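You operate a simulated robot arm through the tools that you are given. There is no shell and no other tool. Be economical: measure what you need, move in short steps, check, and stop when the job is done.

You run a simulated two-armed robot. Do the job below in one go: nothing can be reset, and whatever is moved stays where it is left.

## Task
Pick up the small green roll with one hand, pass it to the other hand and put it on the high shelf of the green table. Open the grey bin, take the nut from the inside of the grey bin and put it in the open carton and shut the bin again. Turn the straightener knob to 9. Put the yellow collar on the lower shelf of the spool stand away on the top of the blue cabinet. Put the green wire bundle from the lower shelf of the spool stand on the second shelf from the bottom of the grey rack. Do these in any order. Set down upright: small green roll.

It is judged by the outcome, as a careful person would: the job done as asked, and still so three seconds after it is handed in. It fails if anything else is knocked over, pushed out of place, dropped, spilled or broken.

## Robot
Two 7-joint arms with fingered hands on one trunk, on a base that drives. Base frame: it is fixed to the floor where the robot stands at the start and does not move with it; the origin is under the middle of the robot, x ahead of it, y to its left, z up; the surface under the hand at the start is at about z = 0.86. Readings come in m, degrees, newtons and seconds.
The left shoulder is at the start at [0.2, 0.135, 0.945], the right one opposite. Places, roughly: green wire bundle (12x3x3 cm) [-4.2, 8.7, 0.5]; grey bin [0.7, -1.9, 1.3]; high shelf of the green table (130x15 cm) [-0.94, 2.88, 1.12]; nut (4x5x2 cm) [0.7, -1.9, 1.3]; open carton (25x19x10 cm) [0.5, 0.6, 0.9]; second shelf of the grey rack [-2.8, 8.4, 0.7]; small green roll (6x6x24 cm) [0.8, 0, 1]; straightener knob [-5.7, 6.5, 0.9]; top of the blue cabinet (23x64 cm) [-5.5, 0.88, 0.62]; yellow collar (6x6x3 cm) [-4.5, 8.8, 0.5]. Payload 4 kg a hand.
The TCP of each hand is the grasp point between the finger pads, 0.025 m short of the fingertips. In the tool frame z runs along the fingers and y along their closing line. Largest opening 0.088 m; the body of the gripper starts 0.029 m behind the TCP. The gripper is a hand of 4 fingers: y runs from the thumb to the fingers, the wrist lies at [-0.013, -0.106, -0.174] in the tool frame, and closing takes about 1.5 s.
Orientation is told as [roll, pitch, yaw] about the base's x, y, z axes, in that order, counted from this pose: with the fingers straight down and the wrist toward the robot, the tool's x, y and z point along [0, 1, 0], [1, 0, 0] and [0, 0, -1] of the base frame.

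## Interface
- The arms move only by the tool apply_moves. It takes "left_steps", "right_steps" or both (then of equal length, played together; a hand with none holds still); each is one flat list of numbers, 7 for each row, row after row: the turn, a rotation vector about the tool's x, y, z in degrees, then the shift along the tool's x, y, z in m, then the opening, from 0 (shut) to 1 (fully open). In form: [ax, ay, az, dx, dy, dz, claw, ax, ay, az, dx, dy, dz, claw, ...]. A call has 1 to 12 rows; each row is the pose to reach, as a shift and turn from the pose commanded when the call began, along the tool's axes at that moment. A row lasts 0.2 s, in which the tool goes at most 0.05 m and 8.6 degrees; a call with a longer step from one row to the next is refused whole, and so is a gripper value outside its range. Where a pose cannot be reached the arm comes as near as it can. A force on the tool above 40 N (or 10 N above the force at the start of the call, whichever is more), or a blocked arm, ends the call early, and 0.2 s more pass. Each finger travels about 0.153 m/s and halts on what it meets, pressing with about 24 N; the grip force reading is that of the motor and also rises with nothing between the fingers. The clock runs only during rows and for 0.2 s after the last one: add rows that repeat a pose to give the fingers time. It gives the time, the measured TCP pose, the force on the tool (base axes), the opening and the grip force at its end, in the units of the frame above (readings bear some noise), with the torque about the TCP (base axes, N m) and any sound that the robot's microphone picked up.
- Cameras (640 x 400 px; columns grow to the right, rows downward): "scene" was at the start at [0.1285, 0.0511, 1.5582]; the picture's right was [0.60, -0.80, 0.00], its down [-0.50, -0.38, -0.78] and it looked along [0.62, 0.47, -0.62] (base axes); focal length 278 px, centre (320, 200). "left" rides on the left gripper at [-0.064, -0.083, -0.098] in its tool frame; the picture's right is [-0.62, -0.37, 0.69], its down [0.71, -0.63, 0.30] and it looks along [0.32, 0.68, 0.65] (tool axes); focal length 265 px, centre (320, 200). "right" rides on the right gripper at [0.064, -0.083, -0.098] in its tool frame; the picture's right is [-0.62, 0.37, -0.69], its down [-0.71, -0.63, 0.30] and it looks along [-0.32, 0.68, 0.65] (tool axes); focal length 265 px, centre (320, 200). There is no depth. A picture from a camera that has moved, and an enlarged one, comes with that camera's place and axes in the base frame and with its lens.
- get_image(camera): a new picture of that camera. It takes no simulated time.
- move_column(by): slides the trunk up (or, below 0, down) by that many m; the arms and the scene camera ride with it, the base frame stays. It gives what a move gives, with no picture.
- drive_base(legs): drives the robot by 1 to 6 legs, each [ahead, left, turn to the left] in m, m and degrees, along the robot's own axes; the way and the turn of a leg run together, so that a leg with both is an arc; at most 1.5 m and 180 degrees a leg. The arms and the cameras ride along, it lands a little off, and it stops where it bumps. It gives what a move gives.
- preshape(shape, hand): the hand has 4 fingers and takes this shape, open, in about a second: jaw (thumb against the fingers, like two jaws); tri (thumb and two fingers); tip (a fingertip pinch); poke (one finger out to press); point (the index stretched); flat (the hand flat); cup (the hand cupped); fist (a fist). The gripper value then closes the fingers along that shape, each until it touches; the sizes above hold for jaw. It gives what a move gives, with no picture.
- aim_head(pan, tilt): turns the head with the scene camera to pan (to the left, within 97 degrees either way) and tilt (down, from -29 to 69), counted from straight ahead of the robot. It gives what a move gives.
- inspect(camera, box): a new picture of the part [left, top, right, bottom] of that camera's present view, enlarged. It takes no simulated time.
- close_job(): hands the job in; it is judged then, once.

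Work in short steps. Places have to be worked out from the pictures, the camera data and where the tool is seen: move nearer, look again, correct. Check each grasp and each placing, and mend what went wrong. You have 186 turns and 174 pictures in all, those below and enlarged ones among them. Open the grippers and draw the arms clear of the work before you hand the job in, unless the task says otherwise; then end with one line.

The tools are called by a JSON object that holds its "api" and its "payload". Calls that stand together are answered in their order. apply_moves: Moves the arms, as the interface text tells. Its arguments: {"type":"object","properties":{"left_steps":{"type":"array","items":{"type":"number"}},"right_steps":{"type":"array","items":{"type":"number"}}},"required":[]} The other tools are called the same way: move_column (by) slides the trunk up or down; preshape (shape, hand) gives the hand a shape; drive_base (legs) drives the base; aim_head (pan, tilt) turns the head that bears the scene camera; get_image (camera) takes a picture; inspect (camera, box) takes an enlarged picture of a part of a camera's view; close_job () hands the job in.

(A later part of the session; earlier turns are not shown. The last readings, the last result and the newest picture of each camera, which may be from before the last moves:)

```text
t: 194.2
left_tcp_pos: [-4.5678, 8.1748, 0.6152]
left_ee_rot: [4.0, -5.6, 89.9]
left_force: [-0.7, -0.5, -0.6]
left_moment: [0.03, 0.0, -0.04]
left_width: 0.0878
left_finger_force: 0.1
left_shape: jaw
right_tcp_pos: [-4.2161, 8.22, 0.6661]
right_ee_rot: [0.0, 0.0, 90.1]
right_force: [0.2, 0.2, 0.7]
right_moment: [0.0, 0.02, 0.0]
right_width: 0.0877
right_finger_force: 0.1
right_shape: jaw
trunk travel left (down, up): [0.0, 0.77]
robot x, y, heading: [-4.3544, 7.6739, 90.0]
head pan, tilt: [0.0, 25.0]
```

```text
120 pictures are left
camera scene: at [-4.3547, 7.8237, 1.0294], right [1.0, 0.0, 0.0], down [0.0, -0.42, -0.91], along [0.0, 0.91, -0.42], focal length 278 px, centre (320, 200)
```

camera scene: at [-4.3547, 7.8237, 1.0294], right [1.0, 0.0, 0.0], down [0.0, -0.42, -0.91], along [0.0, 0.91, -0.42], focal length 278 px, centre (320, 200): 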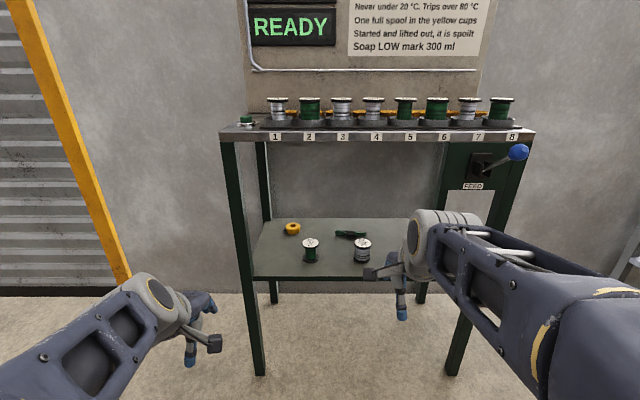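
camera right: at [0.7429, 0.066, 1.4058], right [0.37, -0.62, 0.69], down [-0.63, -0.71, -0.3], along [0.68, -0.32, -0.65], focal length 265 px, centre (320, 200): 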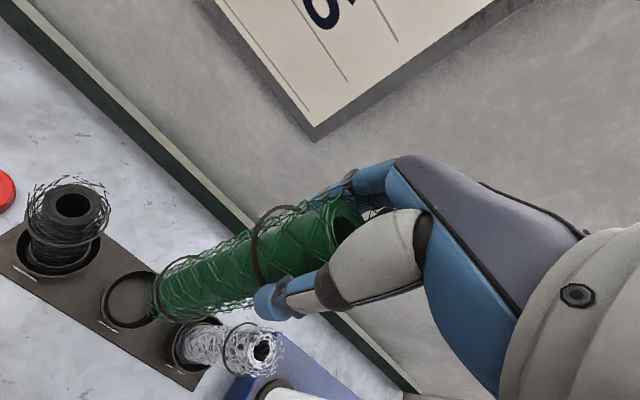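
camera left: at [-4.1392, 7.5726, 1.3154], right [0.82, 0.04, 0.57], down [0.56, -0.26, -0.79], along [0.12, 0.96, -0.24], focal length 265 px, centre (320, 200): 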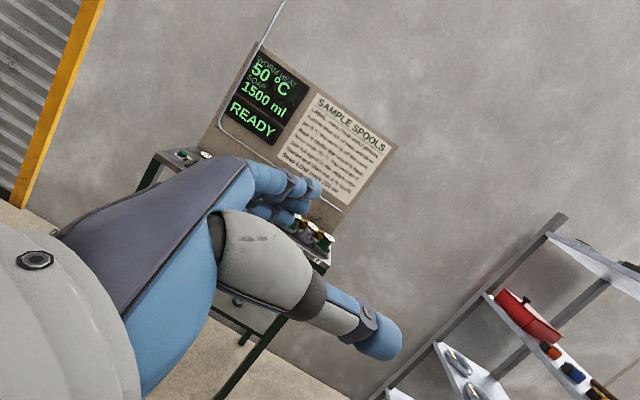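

Both forearms come in low and level. I align the left hand to the collar's x, the right hand to the bundle's x, and then drive 0.2 m forward.

{"api": "apply_moves", "payload": {"left_steps": [2, -1, 0, -0.03, 0, 0, 1, 4, -3, 0, -0.07, 0, 0, 1, 5.6, -4, 0, -0.11, 0, -0.005, 1, 5.6, -4, 0, -0.11, 0, -0.005, 1], "right_steps": [0, 0, 0, 0.01, 0, 0.02, 1, 0, 0, 0, 0.02, 0, 0.03, 1, 0, 0, 0, 0.027, 0, 0.04, 1, 0, 0, 0, 0.027, 0, 0.04, 1]}}

{"api": "drive_base", "payload": {"legs": [[0.2, 0, 0]]}}

{"api": "get_image", "payload": {"camera": "scene"}}

{"api": "get_image", "payload": {"camera": "right"}}

```text
t: 195.2
left_tcp_pos: [-4.4584, 8.1759, 0.6118]
left_ee_rot: [0.0, 0.1, 90.1]
left_force: [-0.2, -1.0, -0.6]
left_moment: [0.0, -0.02, 0.0]
left_width: 0.088
left_finger_force: 0.0
left_shape: jaw
right_tcp_pos: [-4.2428, 8.22, 0.6271]
right_ee_rot: [0.0, -0.1, 90.1]
right_force: [0.2, -0.5, 0.2]
right_moment: [-0.01, 0.02, 0.02]
right_width: 0.0878
right_finger_force: 0.1
right_shape: jaw
trunk travel left (down, up): [0.0, 0.77]
robot x, y, heading: [-4.3527, 7.6735, 89.9]
head pan, tilt: [0.0, 25.0]
```

```text
t: 196.8
left_tcp_pos: [-4.4598, 8.3763, 0.6114]
left_ee_rot: [-0.1, -0.1, 90.1]
left_force: [0.4, 0.2, 0.4]
left_moment: [0.0, -0.01, -0.01]
left_width: 0.0881
left_finger_force: 0.0
left_shape: jaw
right_tcp_pos: [-4.2425, 8.4207, 0.6273]
right_ee_rot: [0.0, 0.0, 90.1]
right_force: [0.2, 0.8, 0.6]
right_moment: [0.0, -0.01, -0.01]
right_width: 0.0878
right_finger_force: 0.0
right_shape: jaw
trunk travel left (down, up): [0.0, 0.77]
robot x, y, heading: [-4.3563, 7.8725, 90.2]
head pan, tilt: [0.0, 25.0]
```

```text
119 pictures are left
camera scene: at [-4.3549, 8.0241, 1.0293], right [1.0, 0.0, 0.0], down [0.0, -0.42, -0.91], along [0.0, 0.91, -0.42], focal length 278 px, centre (320, 200)
```

scene: 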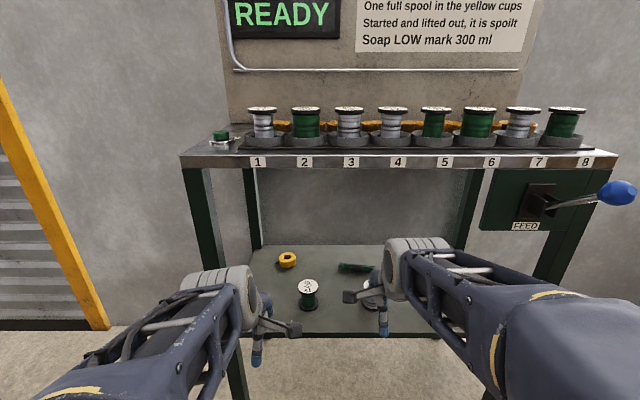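

```text
118 pictures are left
camera right: at [-4.3074, 8.3379, 0.7246], right [0.62, 0.37, 0.69], down [0.72, -0.63, -0.3], along [0.32, 0.68, -0.65], focal length 265 px, centre (320, 200)
```

right: 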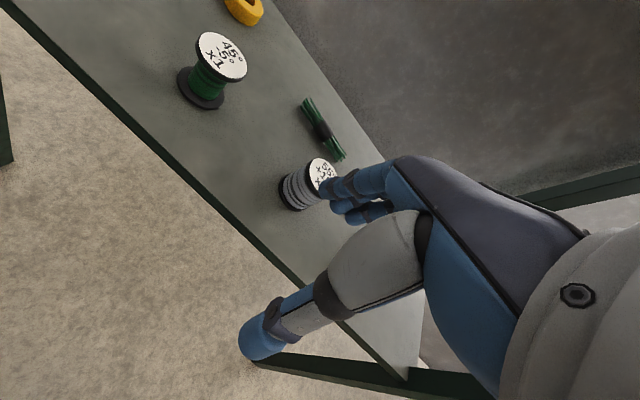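

Bundle centre refined to (−4.25, 8.68), slightly rotated. I move the right hand over it, passing above the spool.

{"api": "apply_moves", "payload": {"right_steps": [0, 0, 2, 0.001, 0.045, 0, 1, 0, 0, 4, 0.002, 0.09, 0, 1, 0, 0, 6, 0.004, 0.135, 0, 1, 0, 0, 8, 0.006, 0.18, 0, 1, 0, 0, 10, 0.008, 0.225, 0, 1, 0, 0, 10, 0.008, 0.259, 0, 1, 0, 0, 10, 0.008, 0.259, 0, 1]}}

{"api": "get_image", "payload": {"camera": "scene"}}

{"api": "get_image", "payload": {"camera": "right"}}

```text
t: 198.4
left_tcp_pos: [-4.4593, 8.3773, 0.6114]
left_ee_rot: [0.0, 0.0, 90.1]
left_force: [0.0, -0.2, -0.1]
left_moment: [0.04, 0.06, 0.01]
left_width: 0.088
left_finger_force: 0.1
left_shape: jaw
right_tcp_pos: [-4.2509, 8.6798, 0.6276]
right_ee_rot: [0.0, -0.1, 80.1]
right_force: [0.5, 0.4, 0.4]
right_moment: [0.02, -0.02, 0.01]
right_width: 0.0875
right_finger_force: 0.1
right_shape: jaw
trunk travel left (down, up): [0.0, 0.77]
robot x, y, heading: [-4.3524, 7.8713, 90.1]
head pan, tilt: [0.0, 25.0]
```

```text
117 pictures are left
camera scene: at [-4.3549, 8.0241, 1.0293], right [1.0, 0.0, 0.0], down [0.0, -0.42, -0.91], along [0.0, 0.91, -0.42], focal length 278 px, centre (320, 200)
```

scene: 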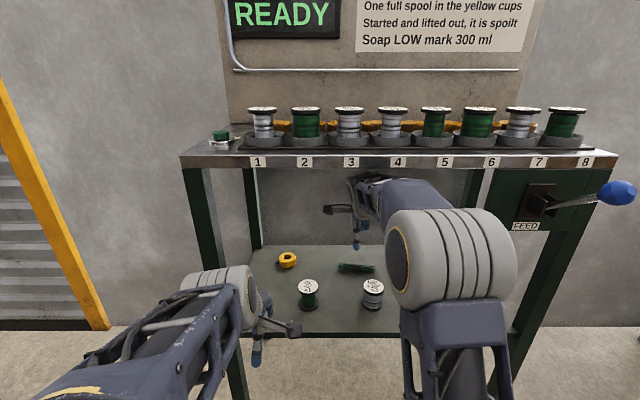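

```text
116 pictures are left
camera right: at [-4.3296, 8.6093, 0.7243], right [0.67, 0.26, 0.69], down [0.6, -0.74, -0.3], along [0.44, 0.62, -0.65], focal length 265 px, centre (320, 200)
```

right: 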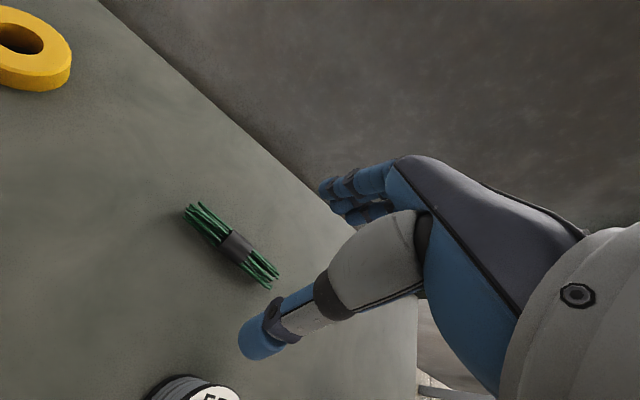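

Nearer view gives the bundle at (−4.249, 8.705). I correct forward and descend to just above the shelf.

{"api": "apply_moves", "payload": {"right_steps": [0, 0, 0, 0.003, 0.025, 0.02, 1, 0, 0, 0, 0.003, 0.025, 0.05, 1, 0, 0, 0, 0.003, 0.025, 0.08, 1, 0, 0, 0, 0.003, 0.025, 0.1, 1, 0, 0, 0, 0.003, 0.025, 0.109, 1, 0, 0, 0, 0.003, 0.025, 0.109, 1]}}

{"api": "get_image", "payload": {"camera": "right"}}

{"api": "inspect", "payload": {"camera": "scene", "box": [280, 170, 440, 320]}}

```text
t: 199.8
left_tcp_pos: [-4.4606, 8.377, 0.6122]
left_ee_rot: [0.0, 0.0, 90.2]
left_force: [0.5, 0.3, 0.7]
left_moment: [0.01, 0.02, 0.01]
left_width: 0.088
left_finger_force: 0.1
left_shape: jaw
right_tcp_pos: [-4.2513, 8.7044, 0.5176]
right_ee_rot: [0.0, 0.1, 80.1]
right_force: [-0.9, -0.5, -0.3]
right_moment: [-0.01, 0.05, -0.04]
right_width: 0.0876
right_finger_force: 0.1
right_shape: jaw
trunk travel left (down, up): [0.0, 0.77]
robot x, y, heading: [-4.3545, 7.8708, 89.9]
head pan, tilt: [0.0, 25.0]
```

```text
115 pictures are left
camera right: at [-4.3281, 8.6337, 0.6148], right [0.67, 0.26, 0.69], down [0.6, -0.74, -0.3], along [0.44, 0.62, -0.65], focal length 265 px, centre (320, 200)
```

right: 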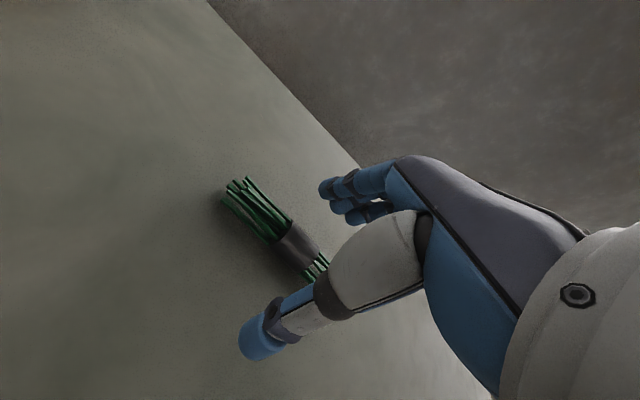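

```text
2.67 times, centred on (360, 245) of scene
camera zoom: at [-4.3549, 8.0242, 1.0293], right [1.0, 0.0, 0.0], down [0.0, -0.42, -0.91], along [0.0, 0.91, -0.42], focal length 740 px, centre (213, 80)
```

zoom: 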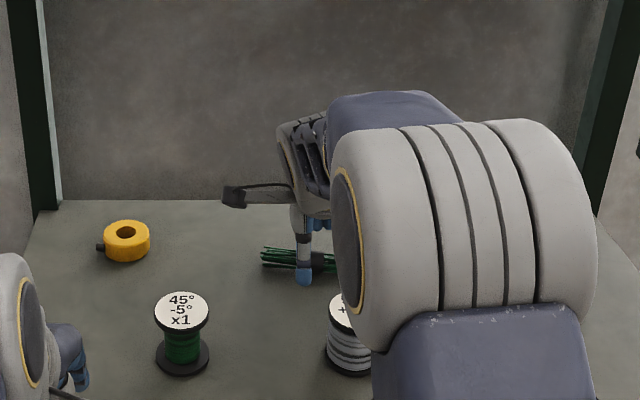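

The bundle lies between thumb and fingers. I go 6 mm lower and close.

{"api": "apply_moves", "payload": {"right_steps": [0, 0, 0, 0, 0, 0.003, 1, 0, 0, 0, 0, 0, 0.006, 1, 0, 0, 0, 0, 0, 0.006, 0.5, 0, 0, 0, 0, 0, 0.006, 0, 0, 0, 0, 0, 0, 0.006, 0, 0, 0, 0, 0, 0, 0.006, 0, 0, 0, 0, 0, 0, 0.006, 0, 0, 0, 0, 0, 0, 0.006, 0, 0, 0, 0, 0, 0, 0.006, 0, 0, 0, 0, 0, 0, 0.006, 0]}}

{"api": "get_image", "payload": {"camera": "right"}}

```text
t: 202.0
left_tcp_pos: [-4.4592, 8.3772, 0.6123]
left_ee_rot: [-0.1, 0.0, 90.2]
left_force: [0.1, 0.7, -0.4]
left_moment: [0.0, -0.02, 0.0]
left_width: 0.0879
left_finger_force: 0.0
left_shape: jaw
right_tcp_pos: [-4.2509, 8.7037, 0.5127]
right_ee_rot: [0.0, -0.1, 80.0]
right_force: [0.3, -0.1, 0.2]
right_moment: [0.0, -0.02, 0.01]
right_width: 0.0032
right_finger_force: 24.2
right_shape: jaw
trunk travel left (down, up): [0.0, 0.77]
robot x, y, heading: [-4.3577, 7.8746, 90.1]
head pan, tilt: [0.0, 25.0]
```

```text
113 pictures are left
camera right: at [-4.3281, 8.6342, 0.6095], right [0.67, 0.26, 0.69], down [0.6, -0.74, -0.3], along [0.44, 0.62, -0.65], focal length 265 px, centre (320, 200)
```

right: 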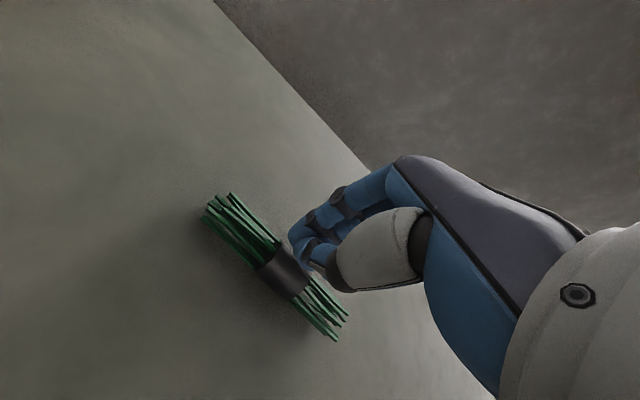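

The hand closed above the bundle: triangulating puts it lower, z≈0.48 (shelf ≈0.466). I rise, reopen and look again.

{"api": "apply_moves", "payload": {"right_steps": [0, 0, 0, 0, 0, -0.02, 0, 0, 0, 0, 0, 0, -0.05, 0, 0, 0, 0, 0, 0, -0.05, 0.5, 0, 0, 0, 0, 0, -0.05, 1, 0, 0, 0, 0, 0, -0.05, 1, 0, 0, 0, 0, 0, -0.05, 1]}}

{"api": "get_image", "payload": {"camera": "right"}}

```text
t: 203.4
left_tcp_pos: [-4.4585, 8.3766, 0.6115]
left_ee_rot: [-0.1, 0.0, 90.1]
left_force: [-0.2, 0.4, -1.0]
left_moment: [0.03, 0.02, -0.05]
left_width: 0.088
left_finger_force: 0.0
left_shape: jaw
right_tcp_pos: [-4.2517, 8.7028, 0.5617]
right_ee_rot: [-0.1, 0.0, 80.2]
right_force: [0.8, 0.6, 1.3]
right_moment: [-0.02, 0.02, 0.01]
right_width: 0.088
right_finger_force: 0.0
right_shape: jaw
trunk travel left (down, up): [0.0, 0.77]
robot x, y, heading: [-4.3542, 7.8722, 90.1]
head pan, tilt: [0.0, 25.0]
```

```text
112 pictures are left
camera right: at [-4.328, 8.6331, 0.6594], right [0.67, 0.26, 0.69], down [0.6, -0.74, -0.3], along [0.44, 0.62, -0.65], focal length 265 px, centre (320, 200)
```

right: 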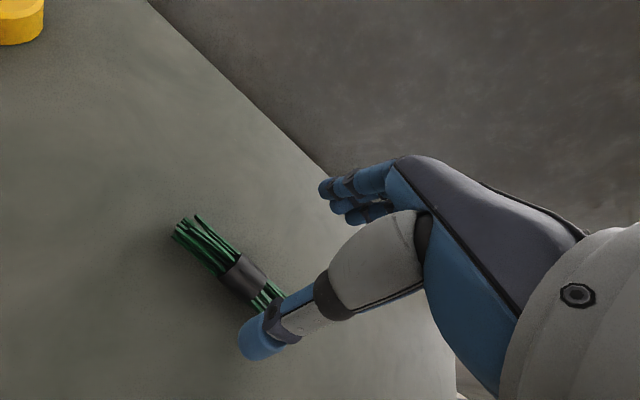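

Bundle centre now ≈(−4.245, 8.70, 0.47). I descend carefully while watching for shelf contact.

{"api": "apply_moves", "payload": {"right_steps": [0, 0, 0, -0.006, -0.002, 0.03, 1, 0, 0, 0, -0.006, -0.003, 0.055, 1, 0, 0, 0, -0.006, -0.003, 0.065, 1, 0, 0, 0, -0.006, -0.003, 0.065, 1]}}

{"api": "apply_moves", "payload": {"right_steps": [0, 0, 0, 0, 0, 0.004, 1, 0, 0, 0, 0, 0, 0.008, 1, 0, 0, 0, 0, 0, 0.008, 1]}}

{"api": "get_image", "payload": {"camera": "right"}}

```text
t: 204.4
left_tcp_pos: [-4.4598, 8.3769, 0.6124]
left_ee_rot: [-0.1, 0.0, 90.2]
left_force: [1.3, 0.0, -0.9]
left_moment: [-0.01, 0.0, -0.02]
left_width: 0.0879
left_finger_force: 0.0
left_shape: jaw
right_tcp_pos: [-4.2439, 8.7, 0.4971]
right_ee_rot: [0.0, 0.0, 80.2]
right_force: [-0.4, -1.0, -0.2]
right_moment: [-0.02, 0.0, -0.02]
right_width: 0.0879
right_finger_force: 0.1
right_shape: jaw
trunk travel left (down, up): [0.0, 0.77]
robot x, y, heading: [-4.3523, 7.8737, 90.3]
head pan, tilt: [0.0, 25.0]
```

```text
t: 205.2
left_tcp_pos: [-4.4604, 8.3765, 0.6125]
left_ee_rot: [0.0, 0.0, 90.2]
left_force: [0.0, 0.1, -0.1]
left_moment: [-0.02, 0.03, -0.01]
left_width: 0.0878
left_finger_force: 0.0
left_shape: jaw
right_tcp_pos: [-4.245, 8.6998, 0.489]
right_ee_rot: [0.0, 0.0, 80.1]
right_force: [-0.8, 0.1, 0.1]
right_moment: [-0.01, 0.01, 0.0]
right_width: 0.0878
right_finger_force: 0.0
right_shape: jaw
trunk travel left (down, up): [0.0, 0.77]
robot x, y, heading: [-4.354, 7.8751, 90.0]
head pan, tilt: [0.0, 25.0]
```

```text
111 pictures are left
camera right: at [-4.3224, 8.6301, 0.5866], right [0.67, 0.26, 0.69], down [0.6, -0.74, -0.3], along [0.44, 0.62, -0.65], focal length 265 px, centre (320, 200)
```

right: 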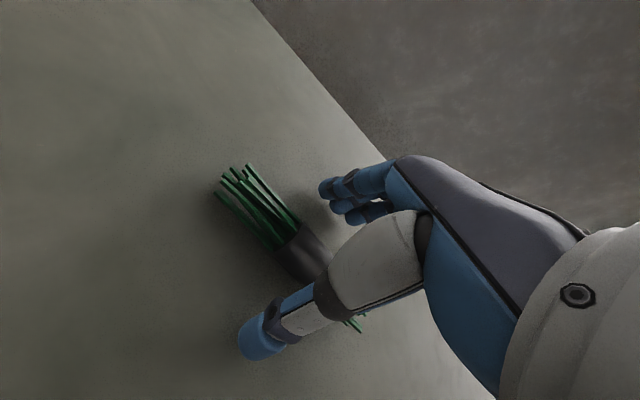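

Bundle centre at (−4.247, 8.697, 0.477); TCP is 12 mm above. I go down a bit more and close.

{"api": "apply_moves", "payload": {"right_steps": [0, 0, 0, 0, 0, 0.003, 1, 0, 0, 0, 0, 0, 0.006, 1, 0, 0, 0, 0, 0, 0.006, 0.7, 0, 0, 0, 0, 0, 0.006, 0.4, 0, 0, 0, 0, 0, 0.006, 0, 0, 0, 0, 0, 0, 0.006, 0, 0, 0, 0, 0, 0, 0.006, 0, 0, 0, 0, 0, 0, 0.006, 0, 0, 0, 0, 0, 0, 0.006, 0, 0, 0, 0, 0, 0, 0.006, 0]}}

{"api": "get_image", "payload": {"camera": "right"}}

```text
t: 207.4
left_tcp_pos: [-4.4603, 8.3769, 0.6118]
left_ee_rot: [0.0, -0.1, 90.1]
left_force: [0.5, -0.6, 0.5]
left_moment: [-0.03, -0.02, 0.0]
left_width: 0.088
left_finger_force: 0.0
left_shape: jaw
right_tcp_pos: [-4.2439, 8.7014, 0.4858]
right_ee_rot: [0.2, -0.4, 80.1]
right_force: [1.7, 4.3, 25.1]
right_moment: [0.63, 0.07, -0.06]
right_width: 0.0272
right_finger_force: 23.4
right_shape: jaw
trunk travel left (down, up): [0.0, 0.77]
robot x, y, heading: [-4.3571, 7.8739, 90.2]
head pan, tilt: [0.0, 25.0]
```

```text
110 pictures are left
camera right: at [-4.3223, 8.6307, 0.5826], right [0.67, 0.25, 0.69], down [0.6, -0.74, -0.31], along [0.44, 0.62, -0.65], focal length 265 px, centre (320, 200)
```

right: 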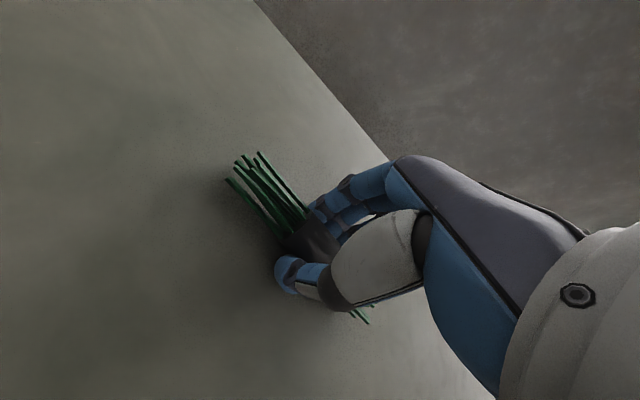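

It is gripped (27 mm wide). I lift straight up and check.

{"api": "apply_moves", "payload": {"right_steps": [0, 0, 0, 0, 0, -0.01, 0, 0, 0, 0, 0, 0, -0.03, 0, 0, 0, 0, 0, 0, -0.06, 0, 0, 0, 0, 0, 0, -0.1, 0, 0, 0, 0, 0, 0, -0.14, 0, 0, 0, 0, 0, 0, -0.145, 0]}}

{"api": "get_image", "payload": {"camera": "right"}}

{"api": "get_image", "payload": {"camera": "scene"}}

```text
t: 208.8
left_tcp_pos: [-4.4594, 8.3763, 0.6113]
left_ee_rot: [0.1, -0.1, 90.1]
left_force: [-0.5, 0.2, -0.6]
left_moment: [0.02, -0.02, 0.01]
left_width: 0.0877
left_finger_force: 0.0
left_shape: jaw
right_tcp_pos: [-4.2446, 8.701, 0.6278]
right_ee_rot: [0.0, 0.0, 80.1]
right_force: [0.2, 0.4, 0.1]
right_moment: [0.02, 0.01, 0.0]
right_width: 0.026
right_finger_force: 23.8
right_shape: jaw
trunk travel left (down, up): [0.0, 0.77]
robot x, y, heading: [-4.3541, 7.8725, 90.2]
head pan, tilt: [0.0, 25.0]
```

```text
109 pictures are left
camera right: at [-4.3226, 8.6311, 0.7265], right [0.67, 0.26, 0.69], down [0.6, -0.74, -0.3], along [0.44, 0.62, -0.65], focal length 265 px, centre (320, 200)
```

right: 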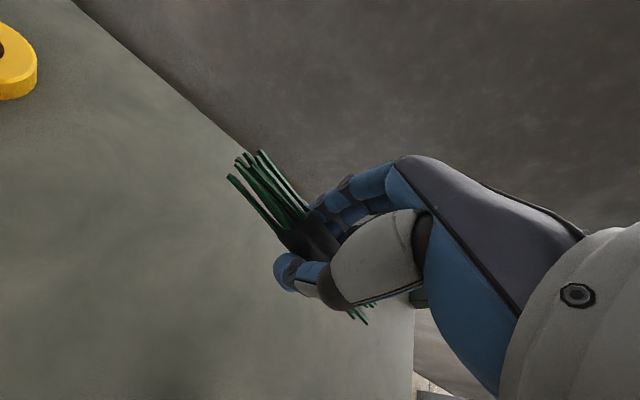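

```text
108 pictures are left
camera scene: at [-4.3549, 8.0242, 1.0293], right [1.0, 0.0, 0.0], down [0.0, -0.42, -0.91], along [0.0, 0.91, -0.42], focal length 278 px, centre (320, 200)
```

scene: 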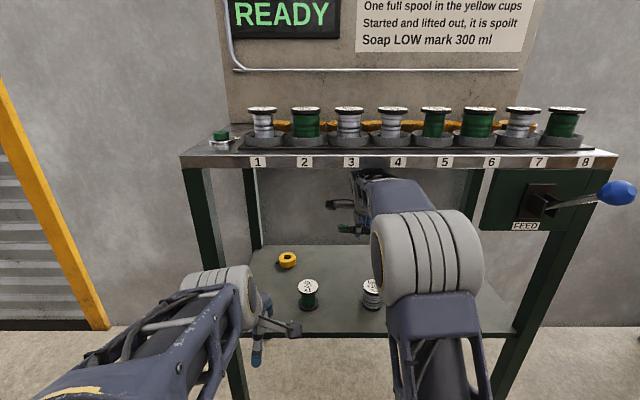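

Bundle is held. I withdraw the right hand from the shelf.

{"api": "apply_moves", "payload": {"right_steps": [0, 0, 0, -0.007, -0.042, 0, 0, 0, 0, 0, -0.014, -0.084, 0, 0, 0, 0, 0, -0.021, -0.126, 0, 0, 0, 0, 0, -0.029, -0.168, 0, 0, 0, 0, 0, -0.036, -0.21, 0, 0, 0, 0, 0, -0.046, -0.25, 0, 0, 0, 0, 0, -0.056, -0.29, 0, 0, 0, 0, 0, -0.07, -0.32, 0, 0]}}

{"api": "apply_moves", "payload": {"left_steps": [0, 0, 0, 0, 0.045, 0, 1, 0, 0, 0, 0, 0.09, 0, 1, 0, 0, 0, 0, 0.135, 0, 1, 0, 0, 0, 0, 0.18, 0, 1, 0, 0, 0, 0, 0.225, 0, 1, 0, 0, 0, 0, 0.27, 0, 1, 0, 0, 0, 0, 0.315, 0, 1, 0, 0, 0, 0, 0.365, 0, 1, 0, 0, 0, 0, 0.365, 0, 1]}}

{"api": "get_image", "payload": {"camera": "left"}}

{"api": "get_image", "payload": {"camera": "scene"}}

```text
t: 210.6
left_tcp_pos: [-4.4596, 8.3758, 0.6114]
left_ee_rot: [0.1, 0.1, 90.1]
left_force: [0.2, -0.6, -0.5]
left_moment: [0.01, -0.01, 0.0]
left_width: 0.0876
left_finger_force: 0.0
left_shape: jaw
right_tcp_pos: [-4.2303, 8.3725, 0.6284]
right_ee_rot: [-0.1, 0.1, 80.1]
right_force: [0.4, -0.3, -0.7]
right_moment: [-0.01, 0.0, 0.01]
right_width: 0.0262
right_finger_force: 24.3
right_shape: jaw
trunk travel left (down, up): [0.0, 0.77]
robot x, y, heading: [-4.3542, 7.8737, 90.2]
head pan, tilt: [0.0, 25.0]
```

```text
t: 212.6
left_tcp_pos: [-4.4592, 8.7431, 0.61]
left_ee_rot: [0.0, 0.1, 90.1]
left_force: [0.2, 0.4, -1.0]
left_moment: [0.01, 0.0, 0.02]
left_width: 0.0879
left_finger_force: 0.1
left_shape: jaw
right_tcp_pos: [-4.2301, 8.374, 0.6291]
right_ee_rot: [0.0, 0.0, 80.2]
right_force: [0.2, 0.0, 0.1]
right_moment: [-0.01, -0.02, -0.01]
right_width: 0.0262
right_finger_force: 23.9
right_shape: jaw
trunk travel left (down, up): [0.0, 0.77]
robot x, y, heading: [-4.3544, 7.8691, 90.3]
head pan, tilt: [0.0, 25.0]
```

```text
107 pictures are left
camera left: at [-4.3949, 8.6601, 0.7095], right [0.62, -0.37, -0.69], down [-0.71, -0.63, -0.3], along [-0.33, 0.68, -0.65], focal length 265 px, centre (320, 200)
```

left: 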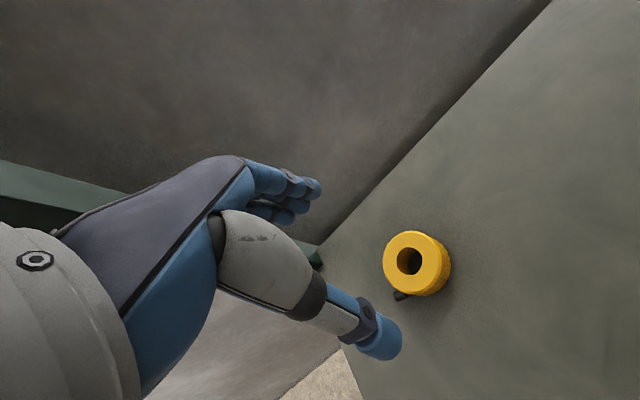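

```text
106 pictures are left
camera scene: at [-4.3549, 8.0241, 1.0293], right [1.0, 0.0, 0.0], down [0.0, -0.42, -0.91], along [0.0, 0.91, -0.42], focal length 278 px, centre (320, 200)
```

scene: 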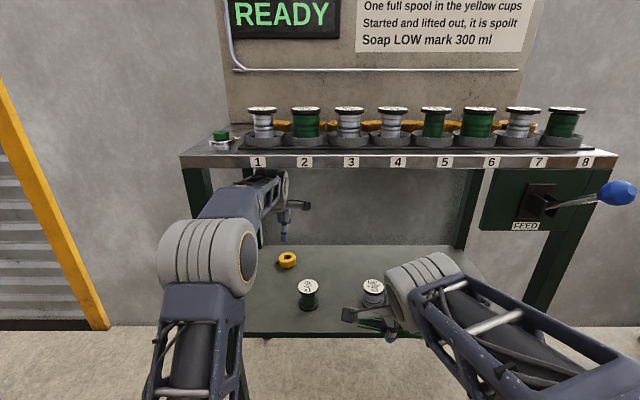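

Collar centre ≈(−4.459, 8.754). I correct 10 mm forward and descend to z≈0.49, then close.

{"api": "apply_moves", "payload": {"left_steps": [0, 0, 0, 0, 0.009, 0.03, 1, 0, 0, 0, 0, 0.009, 0.07, 1, 0, 0, 0, 0, 0.009, 0.1, 1, 0, 0, 0, 0, 0.009, 0.12, 1, 0, 0, 0, 0, 0.009, 0.12, 1]}}

{"api": "get_image", "payload": {"camera": "left"}}

```text
t: 213.8
left_tcp_pos: [-4.4603, 8.7511, 0.4914]
left_ee_rot: [0.0, 0.1, 90.1]
left_force: [-0.4, 0.9, 0.1]
left_moment: [0.02, -0.03, -0.03]
left_width: 0.0878
left_finger_force: 0.0
left_shape: jaw
right_tcp_pos: [-4.2305, 8.3741, 0.6286]
right_ee_rot: [0.0, 0.0, 80.1]
right_force: [-0.1, -0.2, -0.9]
right_moment: [0.01, 0.04, -0.04]
right_width: 0.0262
right_finger_force: 24.3
right_shape: jaw
trunk travel left (down, up): [0.0, 0.77]
robot x, y, heading: [-4.3546, 7.8731, 90.0]
head pan, tilt: [0.0, 25.0]
```

```text
105 pictures are left
camera left: at [-4.396, 8.6674, 0.59], right [0.62, -0.37, -0.69], down [-0.71, -0.63, -0.3], along [-0.33, 0.68, -0.65], focal length 265 px, centre (320, 200)
```

left: 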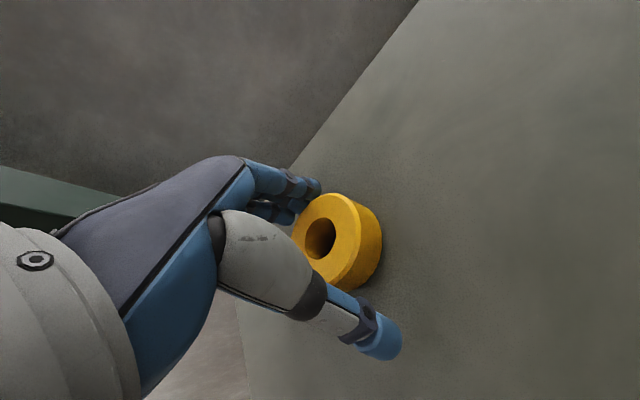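

The collar is centred. I close on it and lift.

{"api": "apply_moves", "payload": {"left_steps": [0, 0, 0, 0, 0, 0.004, 1, 0, 0, 0, 0, 0, 0.004, 0.6, 0, 0, 0, 0, 0, 0.004, 0, 0, 0, 0, 0, 0, 0.004, 0, 0, 0, 0, 0, 0, 0.004, 0, 0, 0, 0, 0, 0, 0.004, 0, 0, 0, 0, 0, 0, 0.004, 0, 0, 0, 0, 0, 0, 0.004, 0]}}

{"api": "apply_moves", "payload": {"left_steps": [0, 0, 0, 0, 0, -0.01, 0, 0, 0, 0, 0, 0, -0.03, 0, 0, 0, 0, 0, 0, -0.06, 0, 0, 0, 0, 0, 0, -0.1, 0, 0, 0, 0, 0, 0, -0.125, 0, 0, 0, 0, 0, -0.04, -0.125, 0, 0, 0, 0, 0, -0.08, -0.125, 0, 0, 0, 0, 0, -0.12, -0.125, 0]}}

{"api": "get_image", "payload": {"camera": "left"}}

```text
t: 215.6
left_tcp_pos: [-4.4604, 8.7508, 0.4889]
left_ee_rot: [0.0, -0.1, 90.2]
left_force: [-0.3, -0.9, -0.9]
left_moment: [0.02, 0.0, 0.0]
left_width: 0.0485
left_finger_force: 24.5
left_shape: jaw
right_tcp_pos: [-4.2306, 8.3742, 0.6279]
right_ee_rot: [0.0, 0.1, 80.2]
right_force: [0.0, 0.2, -1.0]
right_moment: [0.02, -0.01, -0.02]
right_width: 0.0264
right_finger_force: 24.2
right_shape: jaw
trunk travel left (down, up): [0.0, 0.77]
robot x, y, heading: [-4.3539, 7.8739, 90.1]
head pan, tilt: [0.0, 25.0]
```

```text
t: 217.4
left_tcp_pos: [-4.4611, 8.6305, 0.6141]
left_ee_rot: [-0.1, 0.0, 90.1]
left_force: [-0.3, -0.9, -2.6]
left_moment: [-0.01, -0.01, 0.01]
left_width: 0.048
left_finger_force: 24.3
left_shape: jaw
right_tcp_pos: [-4.2318, 8.3733, 0.6274]
right_ee_rot: [-0.1, -0.1, 80.1]
right_force: [0.6, -0.3, -0.7]
right_moment: [0.01, -0.01, 0.02]
right_width: 0.0264
right_finger_force: 24.4
right_shape: jaw
trunk travel left (down, up): [0.0, 0.77]
robot x, y, heading: [-4.3567, 7.8743, 90.3]
head pan, tilt: [0.0, 25.0]
```

```text
104 pictures are left
camera left: at [-4.3956, 8.5469, 0.7121], right [0.62, -0.37, -0.69], down [-0.71, -0.63, -0.3], along [-0.33, 0.68, -0.65], focal length 265 px, centre (320, 200)
```

left: 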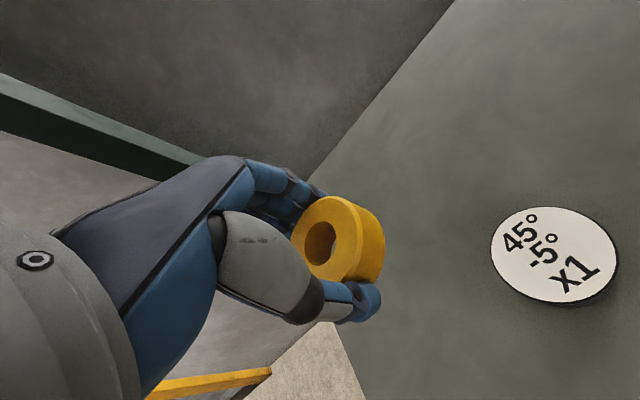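

Collar held. I retract the left hand, back up and look at the rack.

{"api": "apply_moves", "payload": {"left_steps": [0, 0, 0, 0, -0.045, 0, 0, 0, 0, 0, 0, -0.09, 0, 0, 0, 0, 0, 0, -0.135, 0, 0, 0, 0, 0, 0, -0.18, 0, 0, 0, 0, 0, 0, -0.22, 0, 0, 0, 0, 0, 0, -0.26, 0, 0]}}

{"api": "drive_base", "payload": {"legs": [[-0.5, 0, 0], [0, -0.3, 0]]}}

{"api": "move_column", "payload": {"by": 0.3}}

{"api": "aim_head", "payload": {"pan": -50, "tilt": 25}}

{"api": "get_image", "payload": {"camera": "scene"}}

```text
t: 218.8
left_tcp_pos: [-4.4611, 8.3712, 0.6119]
left_ee_rot: [0.0, 0.0, 90.0]
left_force: [0.1, 0.3, -2.7]
left_moment: [-0.02, 0.0, -0.03]
left_width: 0.0484
left_finger_force: 23.8
left_shape: jaw
right_tcp_pos: [-4.2299, 8.3737, 0.6278]
right_ee_rot: [-0.1, 0.0, 80.2]
right_force: [-0.7, 0.1, -0.9]
right_moment: [0.02, 0.0, 0.01]
right_width: 0.0265
right_finger_force: 23.6
right_shape: jaw
trunk travel left (down, up): [0.0, 0.77]
robot x, y, heading: [-4.3543, 7.8701, 90.4]
head pan, tilt: [0.0, 25.0]
```

```text
t: 223.4
left_tcp_pos: [-4.1582, 7.871, 0.6121]
left_ee_rot: [0.0, 0.1, 89.9]
left_force: [-0.7, 0.4, -2.2]
left_moment: [0.03, 0.04, 0.03]
left_width: 0.0483
left_finger_force: 23.6
left_shape: jaw
right_tcp_pos: [-3.9281, 7.8726, 0.6278]
right_ee_rot: [0.0, -0.1, 79.8]
right_force: [0.4, 0.7, -1.0]
right_moment: [-0.01, 0.03, 0.0]
right_width: 0.0262
right_finger_force: 23.5
right_shape: jaw
trunk travel left (down, up): [0.0, 0.77]
robot x, y, heading: [-4.0544, 7.3721, 90.0]
head pan, tilt: [0.0, 25.0]
```

```text
t: 226.4
left_tcp_pos: [-4.158, 7.8715, 0.9128]
left_ee_rot: [0.0, 0.0, 89.9]
left_force: [0.1, 0.3, -3.9]
left_moment: [0.01, -0.03, -0.02]
left_width: 0.0484
left_finger_force: 24.1
left_shape: jaw
right_tcp_pos: [-3.9279, 7.874, 0.9289]
right_ee_rot: [0.0, 0.0, 79.9]
right_force: [0.8, -0.7, -0.6]
right_moment: [0.02, 0.03, 0.01]
right_width: 0.0263
right_finger_force: 23.8
right_shape: jaw
trunk travel left (down, up): [-0.3, 0.47]
robot x, y, heading: [-4.0483, 7.3694, 89.9]
head pan, tilt: [0.0, 25.0]
```

```text
t: 227.5
left_tcp_pos: [-4.1591, 7.8707, 0.9127]
left_ee_rot: [-0.1, 0.0, 89.9]
left_force: [0.0, 0.1, -3.2]
left_moment: [0.02, -0.01, -0.01]
left_width: 0.0484
left_finger_force: 24.1
left_shape: jaw
right_tcp_pos: [-3.9279, 7.8725, 0.9283]
right_ee_rot: [0.0, -0.1, 79.9]
right_force: [0.0, 0.5, -0.1]
right_moment: [-0.01, -0.01, 0.02]
right_width: 0.0264
right_finger_force: 24.2
right_shape: jaw
trunk travel left (down, up): [-0.3, 0.47]
robot x, y, heading: [-4.0521, 7.3709, 90.1]
head pan, tilt: [-50.0, 25.0]
```

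```text
103 pictures are left
camera scene: at [-3.9835, 7.4914, 1.3293], right [0.64, -0.77, 0.0], down [-0.32, -0.27, -0.91], along [0.69, 0.58, -0.42], focal length 278 px, centre (320, 200)
```

scene: 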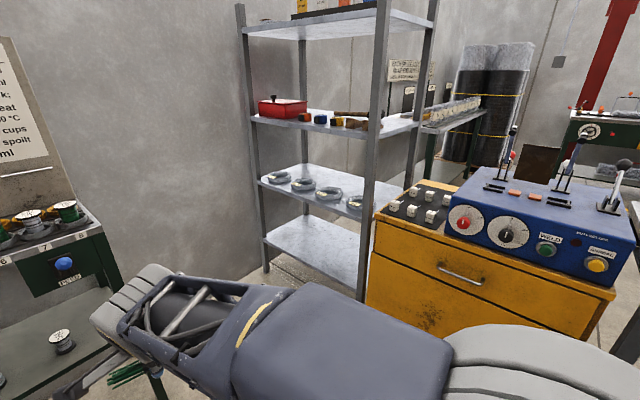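

The rack's long open side faces west, with rings along its west edge and free space behind. I turn to heading 30° and approach its west side, then look.

{"api": "drive_base", "payload": {"legs": [[0, 0, -60], [0, 0.32, 0], [0.45, 0, 0]]}}

{"api": "aim_head", "payload": {"pan": 0, "tilt": 30}}

{"api": "get_image", "payload": {"camera": "scene"}}

{"api": "get_image", "payload": {"camera": "right"}}

```text
t: 234.7
left_tcp_pos: [-3.4395, 8.2118, 0.9125]
left_ee_rot: [0.0, 0.0, 29.7]
left_force: [-0.4, -0.5, -1.8]
left_moment: [0.01, 0.0, -0.01]
left_width: 0.0483
left_finger_force: 23.6
left_shape: jaw
right_tcp_pos: [-3.3232, 8.0118, 0.9279]
right_ee_rot: [0.0, 0.0, 19.7]
right_force: [0.0, 0.0, -0.3]
right_moment: [0.03, -0.01, 0.02]
right_width: 0.0263
right_finger_force: 23.9
right_shape: jaw
trunk travel left (down, up): [-0.3, 0.47]
robot x, y, heading: [-3.8249, 7.8773, 29.6]
head pan, tilt: [-50.0, 25.0]
```

```text
t: 235.8
left_tcp_pos: [-3.4396, 8.2125, 0.9129]
left_ee_rot: [0.0, 0.0, 29.7]
left_force: [-0.2, 0.7, -2.3]
left_moment: [-0.01, 0.02, 0.02]
left_width: 0.0481
left_finger_force: 24.5
left_shape: jaw
right_tcp_pos: [-3.3229, 8.013, 0.9277]
right_ee_rot: [-0.1, -0.1, 19.7]
right_force: [-0.1, 0.8, -0.5]
right_moment: [-0.01, -0.01, 0.0]
right_width: 0.026
right_finger_force: 24.0
right_shape: jaw
trunk travel left (down, up): [-0.3, 0.47]
robot x, y, heading: [-3.8237, 7.8719, 29.6]
head pan, tilt: [0.0, 30.0]
```

```text
102 pictures are left
camera scene: at [-3.6897, 7.9481, 1.3214], right [0.49, -0.87, 0.0], down [-0.43, -0.25, -0.87], along [0.75, 0.43, -0.5], focal length 278 px, centre (320, 200)
```

scene: 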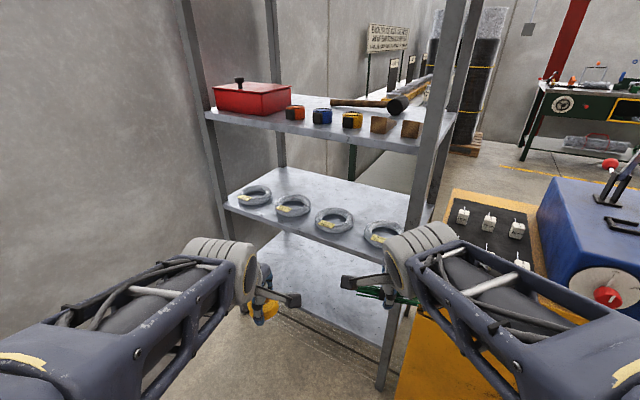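

```text
101 pictures are left
camera right: at [-3.4238, 8.0466, 1.0261], right [0.56, -0.46, 0.69], down [-0.35, -0.88, -0.3], along [0.75, -0.08, -0.65], focal length 265 px, centre (320, 200)
```

right: 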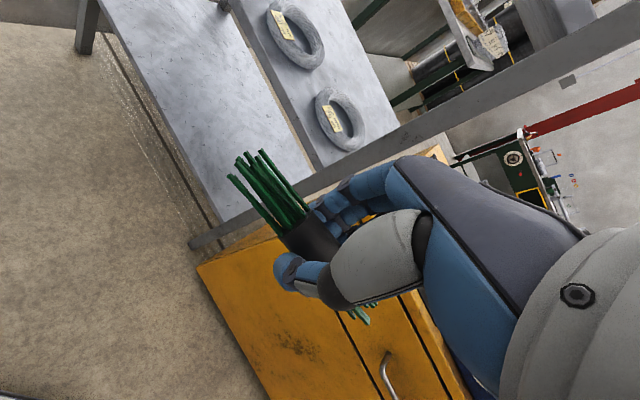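

Second shelf surface ≈0.70, third ≈1.08; free area around (−2.70, 8.42) behind the rings. I lower the trunk 0.1, tilt the right hand forward 30°, then move the base closer.

{"api": "move_column", "payload": {"by": -0.1}}

{"api": "apply_moves", "payload": {"right_steps": [-7.5, 0, 0, 0, 0, 0, 0, -15, 0, 0, 0, 0, 0, 0, -22.5, 0, 0, 0, 0, 0, 0, -30, 0, 0, 0, 0, 0, 0, -30, 0, 0, 0, 0, 0, 0]}}

{"api": "drive_base", "payload": {"legs": [[0.3, 0.06, 0]]}}

{"api": "get_image", "payload": {"camera": "scene"}}

{"api": "get_image", "payload": {"camera": "right"}}

```text
t: 237.2
left_tcp_pos: [-3.4394, 8.2128, 0.8125]
left_ee_rot: [0.0, 0.0, 29.7]
left_force: [0.2, 1.0, -2.7]
left_moment: [0.01, 0.0, -0.01]
left_width: 0.0482
left_finger_force: 23.6
left_shape: jaw
right_tcp_pos: [-3.323, 8.0133, 0.8281]
right_ee_rot: [0.1, 0.0, 19.8]
right_force: [-0.2, -0.5, -1.0]
right_moment: [-0.03, -0.02, 0.0]
right_width: 0.0262
right_finger_force: 24.3
right_shape: jaw
trunk travel left (down, up): [-0.2, 0.57]
robot x, y, heading: [-3.8209, 7.8746, 29.5]
head pan, tilt: [0.0, 30.0]
```

```text
t: 238.6
left_tcp_pos: [-3.4397, 8.2114, 0.8124]
left_ee_rot: [0.1, 0.1, 29.6]
left_force: [0.1, 0.1, -1.9]
left_moment: [0.02, 0.0, -0.01]
left_width: 0.0481
left_finger_force: 24.0
left_shape: jaw
right_tcp_pos: [-3.3226, 8.0608, 0.8621]
right_ee_rot: [0.9, -29.0, 25.6]
right_force: [0.4, 0.0, -0.3]
right_moment: [0.03, 0.04, -0.01]
right_width: 0.0259
right_finger_force: 24.2
right_shape: jaw
right hand out of reach, approached as far as the arm can: row 3, 4, 5
trunk travel left (down, up): [-0.2, 0.57]
robot x, y, heading: [-3.8221, 7.877, 29.7]
head pan, tilt: [0.0, 30.0]
stopped in row 5 (right hand): the arm was blocked; the commanded pose is now the measured one
```

```text
t: 240.7
left_tcp_pos: [-3.2047, 8.4161, 0.8122]
left_ee_rot: [0.0, -0.1, 29.8]
left_force: [-0.1, 0.2, -4.0]
left_moment: [-0.03, 0.03, 0.0]
left_width: 0.0477
left_finger_force: 24.4
left_shape: jaw
right_tcp_pos: [-3.0874, 8.2647, 0.8619]
right_ee_rot: [0.8, -29.0, 25.8]
right_force: [-0.2, 0.4, -0.9]
right_moment: [-0.01, 0.02, 0.03]
right_width: 0.026
right_finger_force: 24.0
right_shape: jaw
trunk travel left (down, up): [-0.2, 0.57]
robot x, y, heading: [-3.5872, 8.0769, 29.7]
head pan, tilt: [0.0, 30.0]
```

```text
100 pictures are left
camera scene: at [-3.4542, 8.1513, 1.2214], right [0.5, -0.87, 0.0], down [-0.43, -0.25, -0.87], along [0.75, 0.43, -0.5], focal length 278 px, centre (320, 200)
```

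scene: 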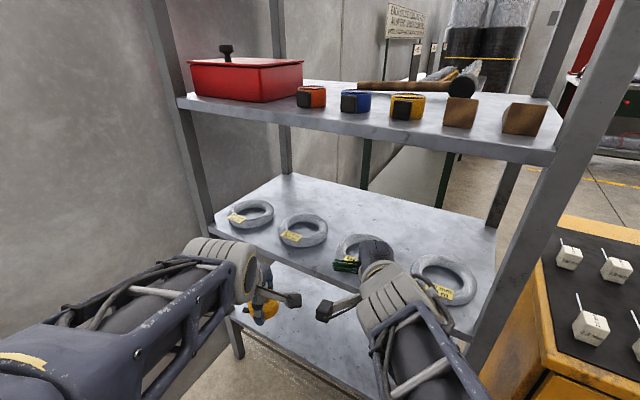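

```text
99 pictures are left
camera right: at [-3.2249, 8.2693, 0.9081], right [0.27, -0.57, 0.78], down [-0.05, -0.81, -0.58], along [0.96, 0.11, -0.24], focal length 265 px, centre (320, 200)
```

right: 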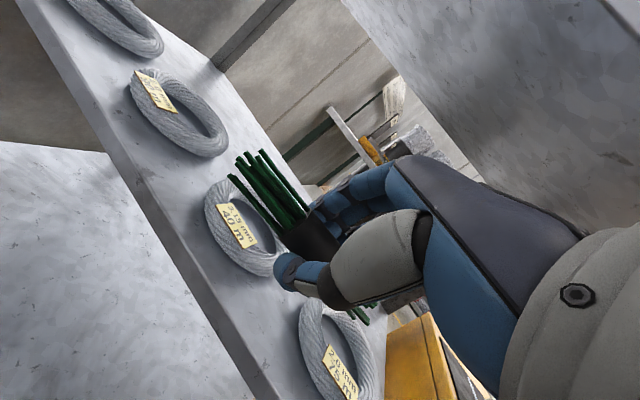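

The hand is level between the shelves. I reach in over the rings toward the free area.

{"api": "apply_moves", "payload": {"right_steps": [0, 0, 0, -0.003, 0.04, 0.024, 0, 0, 0, 0, -0.007, 0.079, 0.049, 0, 0, 0, 0, -0.01, 0.119, 0.073, 0, 0, 0, 0, -0.014, 0.159, 0.098, 0, 0, 0, 0, -0.017, 0.198, 0.122, 0, 0, 0, 0, -0.02, 0.238, 0.147, 0, 0, 0, 0, -0.024, 0.278, 0.171, 0, 0, 0, 0, -0.027, 0.317, 0.195, 0]}}

{"api": "get_image", "payload": {"camera": "scene"}}

{"api": "get_image", "payload": {"camera": "right"}}

```text
t: 241.0
left_tcp_pos: [-3.2062, 8.4187, 0.8113]
left_ee_rot: [0.3, 0.1, 30.0]
left_force: [-0.3, 0.1, -1.7]
left_moment: [0.03, 0.0, -0.02]
left_width: 0.0479
left_finger_force: 24.1
left_shape: jaw
right_tcp_pos: [-3.0986, 8.304, 0.8767]
right_ee_rot: [-1.3, -32.1, 33.8]
right_force: [-0.4, -0.1, -0.7]
right_moment: [-0.04, -0.01, 0.01]
right_width: 0.0261
right_finger_force: 24.4
right_shape: jaw
trunk travel left (down, up): [-0.2, 0.57]
robot x, y, heading: [-3.5854, 8.0738, 29.7]
head pan, tilt: [0.0, 30.0]
stopped in row 1 (left hand): the force on the tool passed its limit at 77 N (the readings are from after the stop); the commanded pose is now the measured one
```

```text
98 pictures are left
camera scene: at [-3.454, 8.1512, 1.2213], right [0.49, -0.87, 0.0], down [-0.43, -0.25, -0.87], along [0.75, 0.43, -0.5], focal length 278 px, centre (320, 200)
```

scene: 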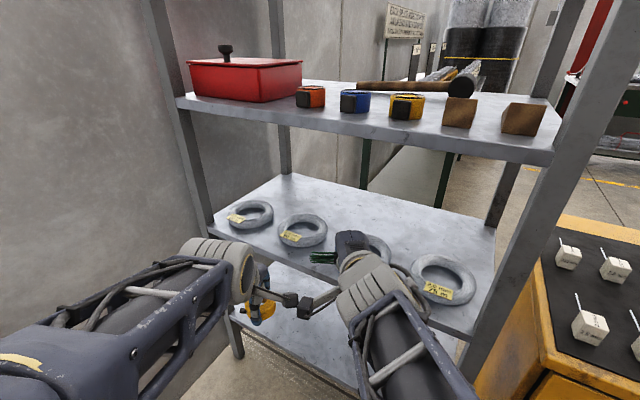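

```text
97 pictures are left
camera right: at [-3.2365, 8.293, 0.9139], right [0.28, -0.54, 0.79], down [0.08, -0.81, -0.58], along [0.96, 0.23, -0.19], focal length 265 px, centre (320, 200)
```

right: 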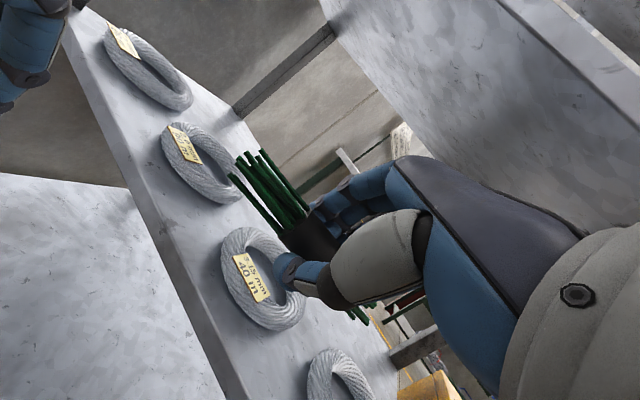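

The two hand cameras touched. I move the left hand outward first, then continue with the right hand.

{"api": "apply_moves", "payload": {"left_steps": [0, 0, 0, 0.03, -0.02, 0, 0, 0, 0, 0, 0.07, -0.04, 0, 0, 0, 0, 0, 0.11, -0.05, 0, 0, 0, 0, 0, 0.15, -0.05, 0, 0]}}

{"api": "apply_moves", "payload": {"right_steps": [0, 0, 0, -0.012, 0.033, 0.024, 0, 0, 0, 0, -0.024, 0.065, 0.048, 0, 0, 0, 0, -0.035, 0.098, 0.072, 0, 0, 0, 0, -0.047, 0.13, 0.096, 0, 0, 0, 0, -0.059, 0.163, 0.12, 0, 0, 0, 0, -0.071, 0.196, 0.143, 0, 0, 0, 0, -0.083, 0.228, 0.167, 0, 0, 0, 0, -0.094, 0.261, 0.191, 0, 0, 0, 0, -0.106, 0.293, 0.215, 0, 0, 0, 0, -0.118, 0.326, 0.239, 0]}}

{"api": "get_image", "payload": {"camera": "scene"}}

{"api": "get_image", "payload": {"camera": "right"}}

```text
t: 242.0
left_tcp_pos: [-3.3261, 8.5245, 0.813]
left_ee_rot: [0.3, 0.0, 30.0]
left_force: [-0.4, 0.2, -2.5]
left_moment: [-0.03, 0.0, 0.02]
left_width: 0.0477
left_finger_force: 23.7
left_shape: jaw
right_tcp_pos: [-3.0988, 8.306, 0.8792]
right_ee_rot: [-1.4, -32.5, 34.1]
right_force: [0.1, -0.1, -0.4]
right_moment: [0.0, 0.0, -0.01]
right_width: 0.026
right_finger_force: 23.8
right_shape: jaw
trunk travel left (down, up): [-0.2, 0.57]
robot x, y, heading: [-3.5872, 8.078, 29.5]
head pan, tilt: [0.0, 30.0]
```

```text
t: 242.6
left_tcp_pos: [-3.3252, 8.5233, 0.8132]
left_ee_rot: [0.3, -0.1, 30.1]
left_force: [0.1, 0.1, -1.5]
left_moment: [-0.04, 0.03, -0.04]
left_width: 0.0481
left_finger_force: 24.1
left_shape: jaw
right_tcp_pos: [-3.1169, 8.367, 0.9203]
right_ee_rot: [-8.6, -39.8, 49.0]
right_force: [-0.8, -0.7, -1.2]
right_moment: [0.01, 0.0, 0.02]
right_width: 0.026
right_finger_force: 24.7
right_shape: jaw
trunk travel left (down, up): [-0.2, 0.57]
robot x, y, heading: [-3.5866, 8.0725, 29.7]
head pan, tilt: [0.0, 30.0]
stopped in row 2 (right hand): the arm was blocked; the commanded pose is now the measured one
```

```text
96 pictures are left
camera scene: at [-3.4538, 8.1509, 1.2213], right [0.49, -0.87, 0.0], down [-0.44, -0.25, -0.87], along [0.75, 0.42, -0.5], focal length 278 px, centre (320, 200)
```

scene: 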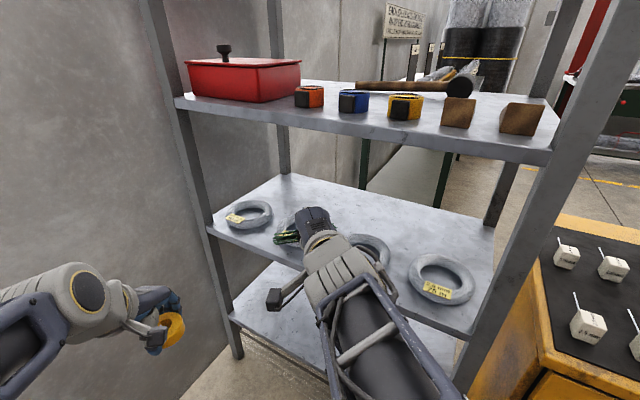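

```text
95 pictures are left
camera right: at [-3.2559, 8.3283, 0.9327], right [0.24, -0.5, 0.83], down [0.33, -0.76, -0.55], along [0.91, 0.41, -0.02], focal length 265 px, centre (320, 200)
```

right: 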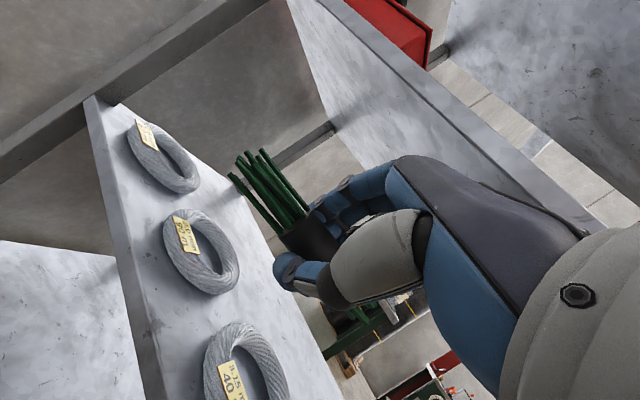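

The forward tilt runs the wrist into its limit. I return the right hand to nearly straight down (pitch −12°) outside the rack.

{"api": "apply_moves", "payload": {"right_steps": [5.8, -0.7, 4.5, 0, 0, -0.01, 0, 11.6, -1.4, 9, 0, 0, -0.02, 0, 17.4, -2.1, 13.4, 0, 0, -0.03, 0, 23.2, -2.9, 17.9, 0, 0, -0.04, 0, 29, -3.6, 22.4, 0, 0, -0.04, 0, 29, -3.6, 22.4, 0, 0, -0.04, 0]}}

{"api": "get_image", "payload": {"camera": "scene"}}

```text
t: 243.8
left_tcp_pos: [-3.325, 8.5237, 0.8135]
left_ee_rot: [0.2, 0.1, 30.0]
left_force: [-0.2, -0.1, -2.4]
left_moment: [-0.01, -0.02, 0.0]
left_width: 0.048
left_finger_force: 23.7
left_shape: jaw
right_tcp_pos: [-3.1641, 8.3334, 0.8748]
right_ee_rot: [-2.2, -5.6, 27.6]
right_force: [-0.1, 0.6, -1.1]
right_moment: [0.01, -0.05, 0.0]
right_width: 0.0259
right_finger_force: 23.8
right_shape: jaw
trunk travel left (down, up): [-0.2, 0.57]
robot x, y, heading: [-3.5804, 8.08, 29.8]
head pan, tilt: [0.0, 30.0]
stopped in row 5 (right hand): the arm was blocked; the commanded pose is now the measured one
```

```text
94 pictures are left
camera scene: at [-3.4531, 8.1496, 1.2214], right [0.48, -0.88, 0.0], down [-0.44, -0.24, -0.87], along [0.76, 0.41, -0.5], focal length 278 px, centre (320, 200)
```

scene: 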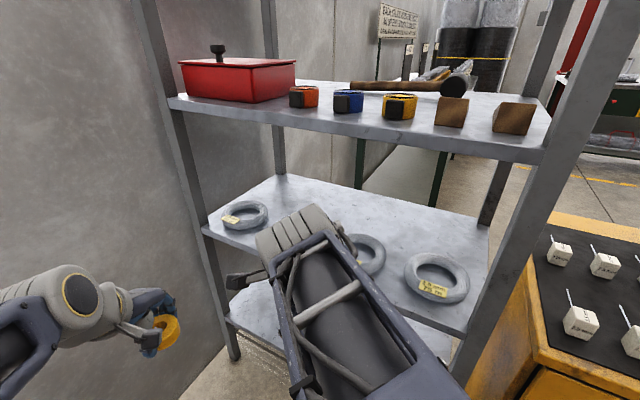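

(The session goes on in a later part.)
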